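You operate a simulated robot arm through the tools that you are given. There is no shell and no other tool. Be economical: measure what you need, move in short steps, check, and stop when the job is done.

Carry out the task below with a simulated robot arm. There is one attempt and no reset: what you move stays moved.

TASK
Push the pink web flap shut.
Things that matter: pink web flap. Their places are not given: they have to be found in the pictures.

It is judged by the outcome, as a careful person would: the job done as asked, and still so three seconds after it is handed in. It fails if anything else is knocked over, pushed out of place, dropped, spilled or broken.

THE ROBOT
A 7-joint arm with a two-finger parallel gripper, fixed in place. Base frame: the origin is at the foot of the arm, x ahead of it, y to its left, z up; the work surface is at about z = 824. Lengths are in mm, angles in degrees, forces in N, time in s.
With the tool pointing down near the work surface it reaches from about 300 to 700 mm from the base axis. Its first joint turns from -66.0 to 66.0 degrees. Payload 1.57 kg.
Tool frame: the origin (TCP) lies between the finger pads and is the grasp point; the fingertips stand 30 mm ahead of it; z points along the fingers, y is the line along which they close. The gripper opens to 110 mm. The fingers are 24 mm wide and 12 mm thick; the gripper's body (48 by 112 mm) begins 78 mm behind the TCP.
Orientation is that of the tool frame in the base frame, as a unit quaternion [w, x, y, z]. With the fingers straight down and closing along the base's y, the tool's x points along the base's -x, its y along +y and its z along -z.

THE INTERFACE
- The arm moves only by the tool step_arm. Its argument "rows" is a list of rows, each a list of 7 numbers: the finger opening in mm, from 0 to 110, then the shift along the tool's x, y, z in mm, then the turn, a rotation vector about the tool's x, y, z in degrees. In form: [[hand, x, y, z, ax, ay, az], ...]. A call has 1 to 8 rows; each row shifts and turns the commanded pose from where the row before left it, along the tool's axes as they then stand. A row lasts 0.2 s, in which the tool goes at most 50 mm and 8.6 degrees; a call with a longer step from one row to the next is refused whole, and so is a gripper value outside its range. A pose out of reach is approached as far as the arm can. The call stops where the force on the tool passes 40 N (or 10 N more than at its start, if that is more) or the arm is blocked; 0.2 s more then pass. The fingers move at their own pace (about 108 mm/s each) and stop on an object; they squeeze with about 33 N. The grip force told is the motor's: it shows also when the fingers shut on nothing. Time passes only in rows, and 0.2 s behind the last, so rows that do not move let the fingers close. It gives the time, the measured TCP pose, the force on the tool (base axes), the opening and the grip force at its end, in the units of the frame above (readings bear some noise).
- Cameras (640 x 400 px; columns grow to the right, rows downward): "scene" is fixed at [161.4, -395.5, 1393.8]; the picture's right is [0.79, -0.61, 0.00], its down [-0.41, -0.52, -0.75] and it looks along [0.46, 0.59, -0.66] (base axes); focal length 317 px, centre (320, 200). "wrist" rides on the gripper at [-36, 0, -80] in the tool frame; the picture's right is [0.00, -1.00, 0.00], its down [0.97, 0.00, -0.24] and it looks along [0.24, 0.00, 0.97] (tool axes); focal length 218 px, centre (320, 200).
- get_image(camera): a new picture of that camera. No time passes.
- probe_pixels(camera, pixels): for up to 12 pixels [column, row] of the newest picture of that camera ("zoom" is the newest enlarged one), the place [x, y, z] in the base frame of the surface seen there, good to about 2 mm. No time passes.
- zoom(camera, box): a new picture of the part [left, top, right, bottom] of that camera's present view, enlarged. No time passes.
- sign_off(): hands the job in; it is judged then, once.

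Work in short steps. Measure before you move; look again where a grasp or a placing could have gone wrong, and mend it. You have 60 turns and 30 pictures in all, the two below and enlarged ones among them. Open the gripper and draw the arm clear of the work before you hand the job in, unless the task says otherwise; then end with one line.

The tools are called after "Request:" as name(argument=value, ...) on one line, values as JSON. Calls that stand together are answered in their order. step_arm: Moves the arm, as the interface text tells. Its arguments: {"type":"object","properties":{"rows":{"type":"array","items":{"type":"array","items":{"type":"number"}}}},"required":["rows"]} The other tools are called the same way: get_image (camera) takes a picture; probe_pixels (camera, pixels) gives the place of the surface under pixels of a picture; zoom (camera, box) takes an enlarged picture of a part of a camera's view; sign_off () hands the job in.

At the start:

```text
t: 0.0
tool_pos: [396.7, -99.4, 1079.5]
tool_rot: [0.0, 0.0, 1.0, 0.0]
force: [0.2, 0.2, 0.0]
width: 110.1
grip_force: 0.0
```

scene: 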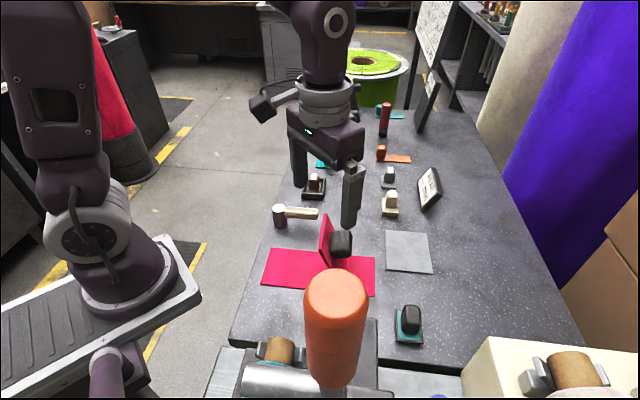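
wrist: 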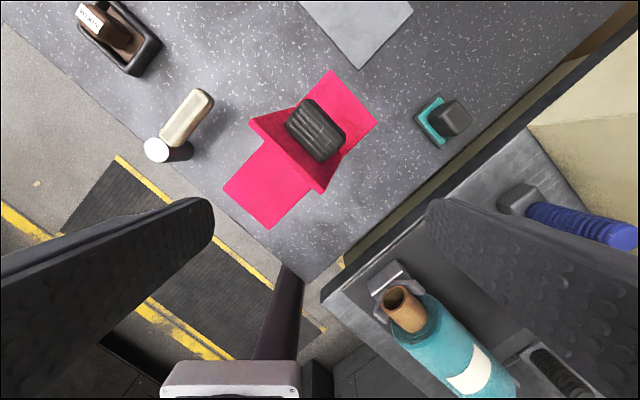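

The pink flap stands at about (325,240) in the scene with a dark block beside it. I'll enlarge both views.

Request:
zoom(camera="scene", box=[250, 190, 410, 310])

Request:
zoom(camera="wrist", box=[200, 50, 400, 240])

Request:
probe_pixels(camera="scene", pixels=[[265, 283], [278, 252], [372, 294], [374, 258], [322, 216], [320, 262], [327, 240], [333, 237], [342, 245], [351, 235], [342, 256], [300, 265]])

Request:
probe_pixels(camera="wrist", pixels=[[226, 188], [268, 227], [333, 72], [375, 122], [250, 121], [321, 191], [310, 100], [343, 135], [320, 158], [290, 125], [315, 130], [285, 148]])

```text
3.33 times, centred on (330, 250) of scene
```

zoom: 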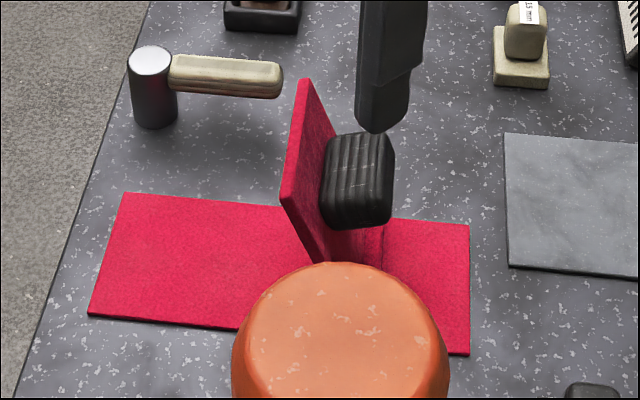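

```text
2.11 times, centred on (300, 145) of wrist
```

zoom: 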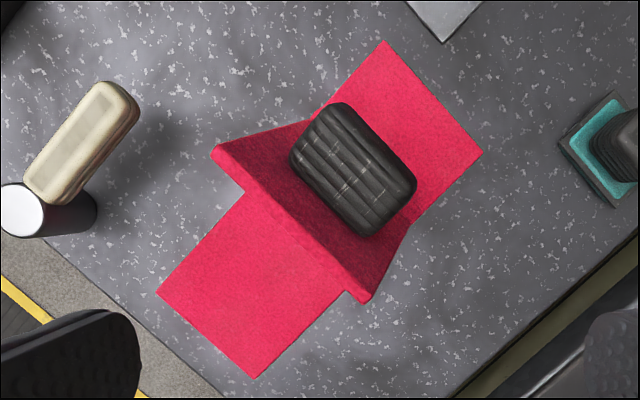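

```text
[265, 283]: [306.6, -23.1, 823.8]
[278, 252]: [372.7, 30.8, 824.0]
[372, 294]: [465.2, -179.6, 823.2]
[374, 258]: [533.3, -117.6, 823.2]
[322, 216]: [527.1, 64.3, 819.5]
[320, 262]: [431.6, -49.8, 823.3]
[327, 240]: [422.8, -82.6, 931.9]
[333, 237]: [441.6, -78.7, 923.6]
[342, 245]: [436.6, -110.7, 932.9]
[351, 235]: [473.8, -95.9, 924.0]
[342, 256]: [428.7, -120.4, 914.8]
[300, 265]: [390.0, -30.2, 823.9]
```

```text
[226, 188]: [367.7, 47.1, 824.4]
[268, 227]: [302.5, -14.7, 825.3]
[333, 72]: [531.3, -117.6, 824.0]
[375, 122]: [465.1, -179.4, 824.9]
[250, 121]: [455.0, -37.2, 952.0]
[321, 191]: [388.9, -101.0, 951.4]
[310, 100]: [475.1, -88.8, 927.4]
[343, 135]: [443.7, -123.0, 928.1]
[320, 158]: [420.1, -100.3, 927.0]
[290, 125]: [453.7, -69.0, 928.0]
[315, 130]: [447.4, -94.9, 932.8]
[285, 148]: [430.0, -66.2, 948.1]
```

Request:
probe_pixels(camera="zoom", pixels=[[300, 125], [395, 245], [270, 150], [240, 150], [370, 270], [385, 220], [420, 200], [320, 112], [410, 235], [345, 290], [240, 200], [380, 180]])

Request:
probe_pixels(camera="scene", pixels=[[349, 263], [345, 262], [340, 262], [335, 265], [326, 260], [322, 225], [330, 230], [355, 262], [328, 258], [315, 250], [336, 258], [346, 275]])

Request:
zoom(camera="scene", box=[305, 200, 385, 280])

```text
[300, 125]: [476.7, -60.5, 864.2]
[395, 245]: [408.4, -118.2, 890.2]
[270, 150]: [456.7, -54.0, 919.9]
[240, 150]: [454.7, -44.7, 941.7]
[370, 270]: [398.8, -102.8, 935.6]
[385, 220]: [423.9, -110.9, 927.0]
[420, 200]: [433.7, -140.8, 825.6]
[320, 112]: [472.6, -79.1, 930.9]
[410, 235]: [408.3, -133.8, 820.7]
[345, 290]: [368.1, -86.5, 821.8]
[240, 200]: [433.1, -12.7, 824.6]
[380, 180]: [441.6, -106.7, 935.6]
```

```text
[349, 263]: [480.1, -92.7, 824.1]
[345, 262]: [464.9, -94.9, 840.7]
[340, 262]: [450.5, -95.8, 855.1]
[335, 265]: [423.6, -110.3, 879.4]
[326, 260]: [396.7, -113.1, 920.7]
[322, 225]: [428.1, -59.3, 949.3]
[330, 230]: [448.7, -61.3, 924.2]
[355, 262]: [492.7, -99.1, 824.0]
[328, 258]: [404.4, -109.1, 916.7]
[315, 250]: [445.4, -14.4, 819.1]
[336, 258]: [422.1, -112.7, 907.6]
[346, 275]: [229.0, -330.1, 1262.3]
```

```text
5.00 times, centred on (345, 240) of scene
```

zoom: 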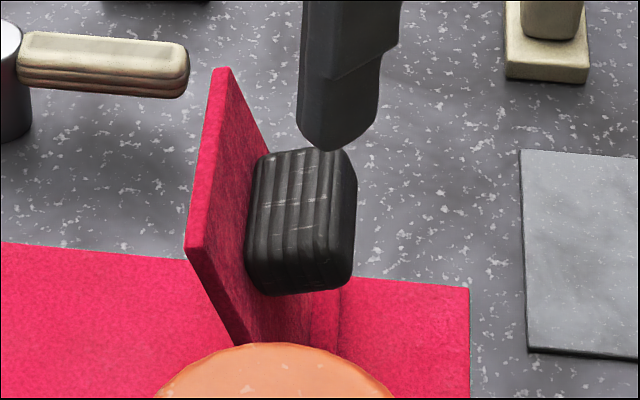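

The flap is hinged at about s=(x−y)/√2≈400 and leans about 22° past vertical to the left, with the black handle on its right face, so it closes toward −x+y. I'll close the fingers, turn the tool 45° and go behind the handle.

Request:
step_arm(rows=[[0, 0, 0, 0, 0, 0, 7.5], [0, 0, 0, 0, 0, 0, 7.5], [0, 0, 0, 0, 0, 0, 7.5], [0, 0, 0, 0, 0, 0, 7.5], [0, 0, 0, 0, 0, 0, 7.5], [0, 0, 0, 0, 0, 0, 7.5], [0, -45, 20, 0, 0, 0, 0], [0, -47, 19, 0, 0, 0, 0]])

Request:
get_image(camera="wrist")

Request:
get_image(camera="scene")

```text
refused: row 8 steps farther than a row can; nothing moved
```

```text
24 pictures are left
```

wrist: 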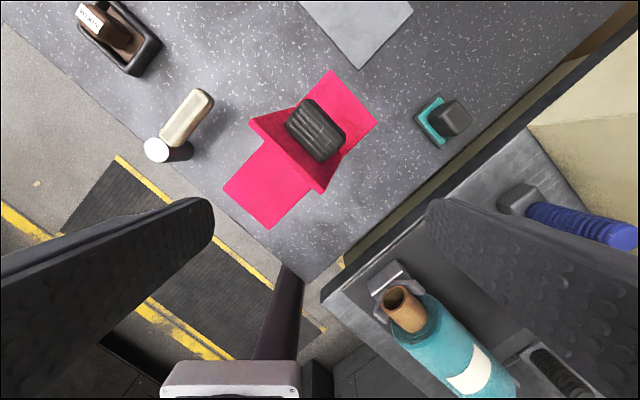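

```text
23 pictures are left
```

scene: 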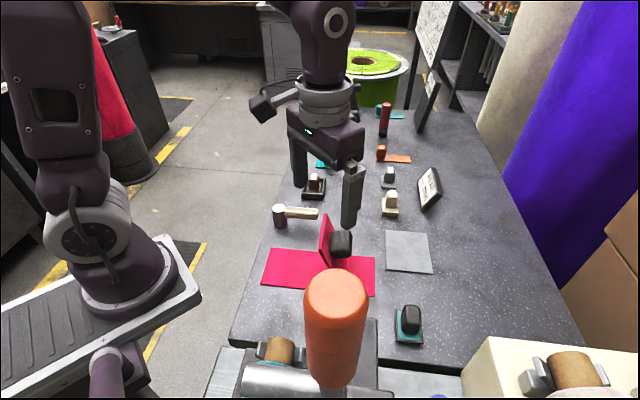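

The last row was slightly too long and nothing moved, so I'll use smaller shifts.

Request:
step_arm(rows=[[0, 0, 0, 0, 0, 0, 7.5], [0, 0, 0, 0, 0, 0, 7.5], [0, 0, 0, 0, 0, 0, 7.5], [0, 0, 0, 0, 0, 0, 7.5], [0, 0, 0, 0, 0, 0, 7.5], [0, 0, 0, 0, 0, 0, 7.5], [0, -44, 19, 0, 0, 0, 0], [0, -44, 19, 0, 0, 0, 0]])

Request:
get_image(camera="wrist")

```text
t: 1.8
tool_pos: [485.3, -134.3, 1082.0]
tool_rot: [0.0, 0.383, 0.924, 0.0]
force: [0.9, 0.3, 0.3]
width: 0.1
grip_force: 21.5
```

```text
22 pictures are left
```

wrist: 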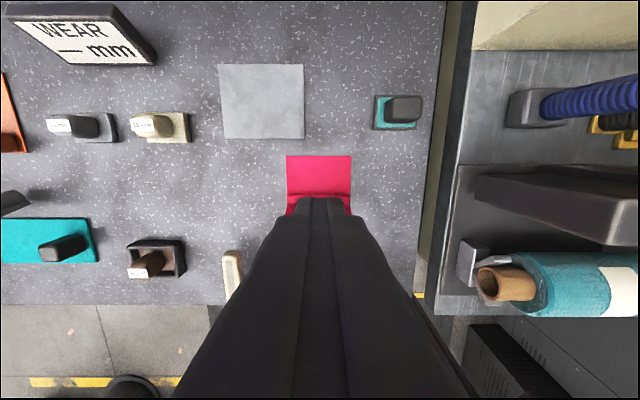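

The tool sits at s≈438, t≈248, to the right of the handle and aligned. I'll descend to handle height.

Request:
step_arm(rows=[[0, 0, 0, 45, 0, 0, 0], [0, 0, 0, 45, 0, 0, 0], [0, 0, 0, 30, 0, 0, 0], [0, 0, 0, 18, 0, 0, 0], [0, 0, 0, 0, 0, 0, 0]])

Request:
zoom(camera="scene", box=[250, 150, 450, 310])

```text
t: 3.0
tool_pos: [484.8, -133.6, 939.4]
tool_rot: [0.0, 0.383, 0.924, 0.0]
force: [0.6, 0.2, 0.4]
width: 0.0
grip_force: 20.6
```

```text
2.50 times, centred on (350, 230) of scene
```

zoom: 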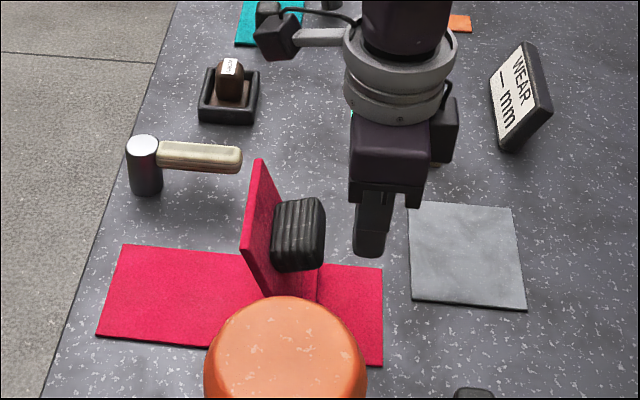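

The fingertips are clear to the right of the handle. Now I'll push toward tool +x in small steps.

Request:
step_arm(rows=[[0, 10, 0, 0, 0, 0, 0], [0, 8, 0, 0, 0, 0, 0], [0, 8, 0, 0, 0, 0, 0], [0, 8, 0, 0, 0, 0, 0], [0, 8, 0, 0, 0, 0, 0]])

Request:
zoom(camera="scene", box=[250, 150, 450, 310])

```text
t: 4.2
tool_pos: [455.1, -104.6, 942.3]
tool_rot: [0.0, 0.383, 0.924, 0.001]
force: [-0.4, -0.2, 0.5]
width: 0.0
grip_force: 21.9
```

```text
2.50 times, centred on (350, 230) of scene
```

zoom: 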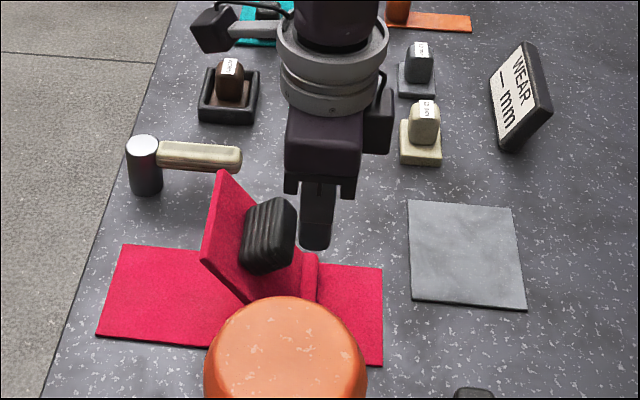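

The flap is turning the right way with little force. I'll continue along its arc, to the left and down.

Request:
step_arm(rows=[[0, 10, 0, 0, 0, 0, 0], [0, 10, 0, 1, 0, 0, 0], [0, 10, 0, 2, 0, 0, 0], [0, 10, 0, 3, 0, 0, 0], [0, 8, 0, 3, 0, 0, 0]])

Request:
zoom(camera="scene", box=[250, 150, 450, 310])

```text
t: 5.4
tool_pos: [422.5, -69.4, 932.6]
tool_rot: [0.0, 0.383, 0.924, 0.0]
force: [-0.4, 0.0, -0.6]
width: 0.1
grip_force: 21.1
```

```text
2.50 times, centred on (350, 230) of scene
```

zoom: 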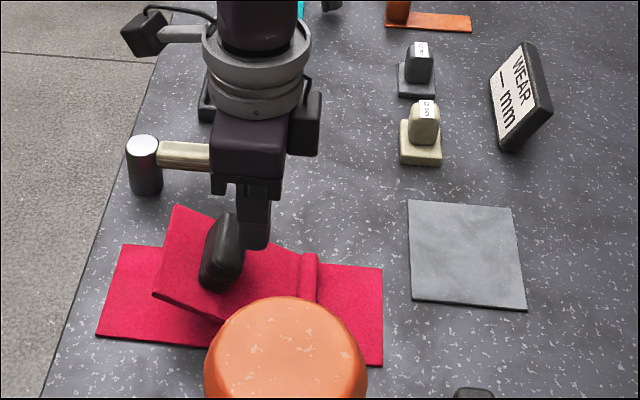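

About 30° remains. I'll lift slightly, go over the handle's top, then press down.

Request:
step_arm(rows=[[0, 0, 0, -15, 0, 0, 0], [0, 12, 0, -5, 0, 0, 0], [0, 12, 0, 0, 0, 0, 0], [0, 0, 0, 10, 0, 0, 0], [0, 0, 0, 10, 0, 0, 0], [0, 0, 0, 10, 0, 0, 0], [0, 0, 0, 8, 0, 0, 0]])

Request:
zoom(camera="scene", box=[250, 150, 450, 310])

```text
t: 7.0
tool_pos: [406.4, -53.5, 913.9]
tool_rot: [-0.001, 0.383, 0.924, 0.0]
force: [0.4, -0.5, 0.5]
width: 0.0
grip_force: 21.1
```

```text
2.50 times, centred on (350, 230) of scene
```

zoom: 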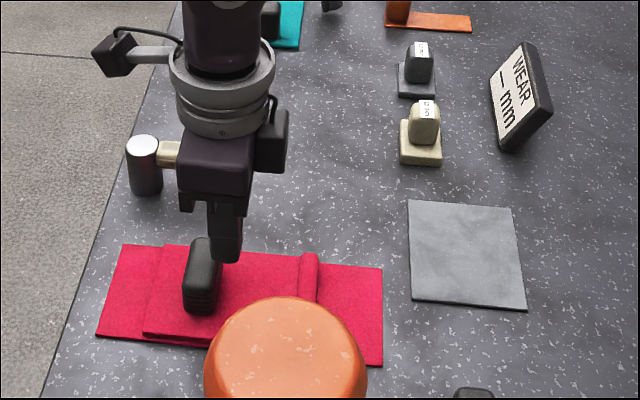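

The flap is nearly flat. I'll press down gently until I feel contact force.

Request:
step_arm(rows=[[0, 6, 0, 0, 0, 0, 0], [0, 4, 0, 4, 0, 0, 0], [0, 0, 0, 4, 0, 0, 0], [0, 0, 0, 4, 0, 0, 0], [0, 0, 0, 3, 0, 0, 0]])

Request:
zoom(camera="scene", box=[260, 200, 380, 300])

```text
t: 8.3
tool_pos: [399.7, -47.2, 902.3]
tool_rot: [0.001, 0.384, 0.923, 0.001]
force: [-5.0, 0.8, 23.7]
width: 0.1
grip_force: 20.8
stopped in row 5: the force on the tool passed its limit (the readings are from after the stop); the commanded pose is now the measured one
```

```text
4.00 times, centred on (320, 250) of scene
```

zoom: 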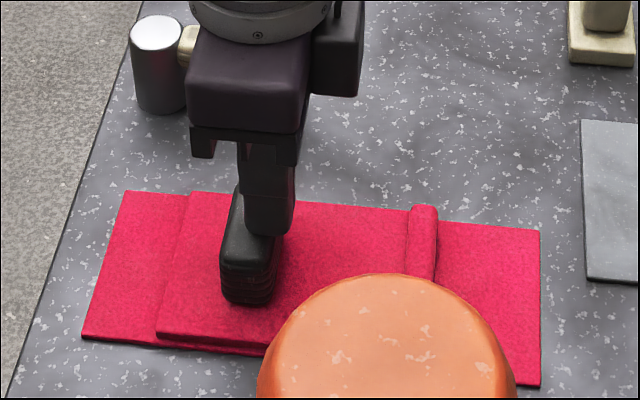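

It met firm resistance and looks flat. I'll retreat straight up and check that it stays shut.

Request:
step_arm(rows=[[0, 0, 0, -10, 0, 0, 0], [0, 0, 0, -40, 0, 0, 0], [0, 0, 0, -45, 0, 0, 0], [0, -40, 0, -20, 0, 0, 0], [0, -45, 0, 0, 0, 0, 0], [60, 0, 0, 0, 0, 0, 0], [110, 0, 0, 0, 0, 0, 0], [110, 0, 0, 0, 0, 0, 0]])

Request:
zoom(camera="scene", box=[260, 200, 380, 300])

Request:
get_image(camera="wrist")

Request:
probe_pixels(camera="zoom", pixels=[[195, 200], [165, 330], [180, 270], [200, 230], [300, 240], [390, 220], [420, 230], [245, 230], [140, 250], [480, 260]])

```text
t: 10.1
tool_pos: [458.9, -106.3, 1016.2]
tool_rot: [0.0, 0.383, 0.924, 0.001]
force: [0.5, -0.1, 0.7]
width: 110.1
grip_force: 0.0
```

```text
4.00 times, centred on (320, 250) of scene
```

zoom: 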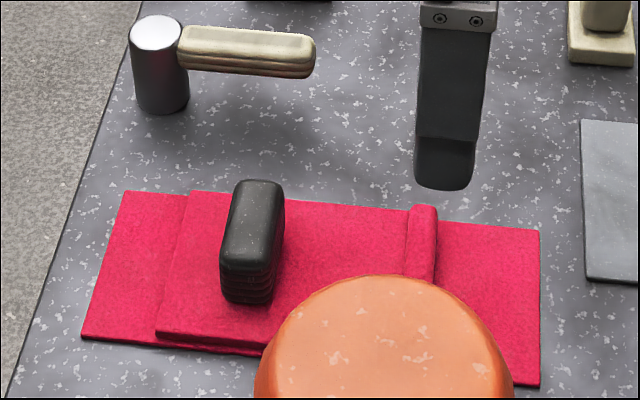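

```text
15 pictures are left
```

wrist: 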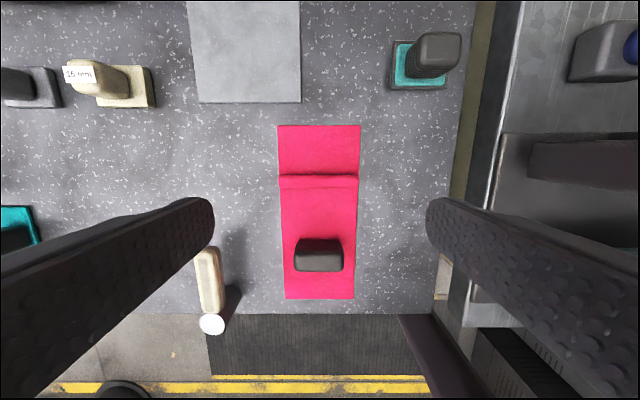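

```text
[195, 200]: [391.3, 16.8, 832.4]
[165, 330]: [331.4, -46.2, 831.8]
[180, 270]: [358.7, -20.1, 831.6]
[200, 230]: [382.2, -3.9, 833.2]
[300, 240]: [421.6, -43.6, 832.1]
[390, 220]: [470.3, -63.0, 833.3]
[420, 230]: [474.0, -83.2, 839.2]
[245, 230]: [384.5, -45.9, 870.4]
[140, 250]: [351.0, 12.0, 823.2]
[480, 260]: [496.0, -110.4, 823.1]
```

The flap reads z≈832 all over, lying flat on the strip, and the hammer and other items are where they were. I'll raise the arm further and then hand in.

Request:
step_arm(rows=[[110, 0, 0, -40, 0, 0, 0], [110, 0, 0, -30, 0, 0, 0], [110, 0, 0, 0, 0, 0, 0], [110, 0, 0, 0, 0, 0, 0], [110, 0, 0, 0, 0, 0, 0], [110, 0, 0, 0, 0, 0, 0], [110, 0, 0, 0, 0, 0, 0]])

Request:
get_image(camera="scene")

Request:
probe_pixels(camera="scene", pixels=[[285, 267], [290, 258], [315, 260]])

```text
t: 11.7
tool_pos: [456.9, -107.6, 1085.2]
tool_rot: [0.001, 0.383, 0.924, 0.001]
force: [0.1, -0.2, 0.4]
width: 110.2
grip_force: 0.1
```

```text
14 pictures are left
```

scene: 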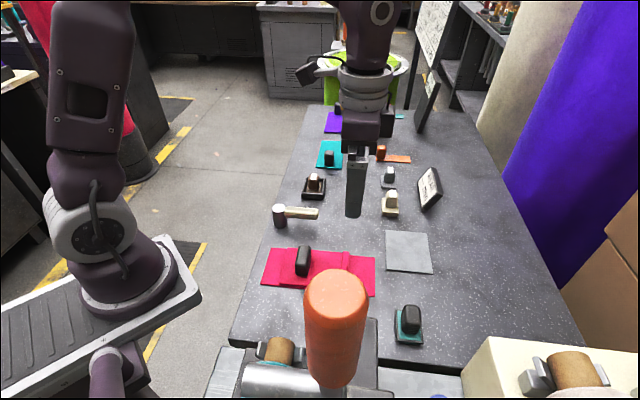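

```text
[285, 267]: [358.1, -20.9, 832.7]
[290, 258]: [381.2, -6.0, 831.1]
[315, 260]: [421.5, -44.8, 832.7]
```

The flap has stayed flat, and the arm is clear with the gripper open.

Request:
sign_off()

```text
The job is handed in.
```

The pink web flap is pushed shut and lying flat. Nothing else was moved, and the arm is clear with the gripper open.
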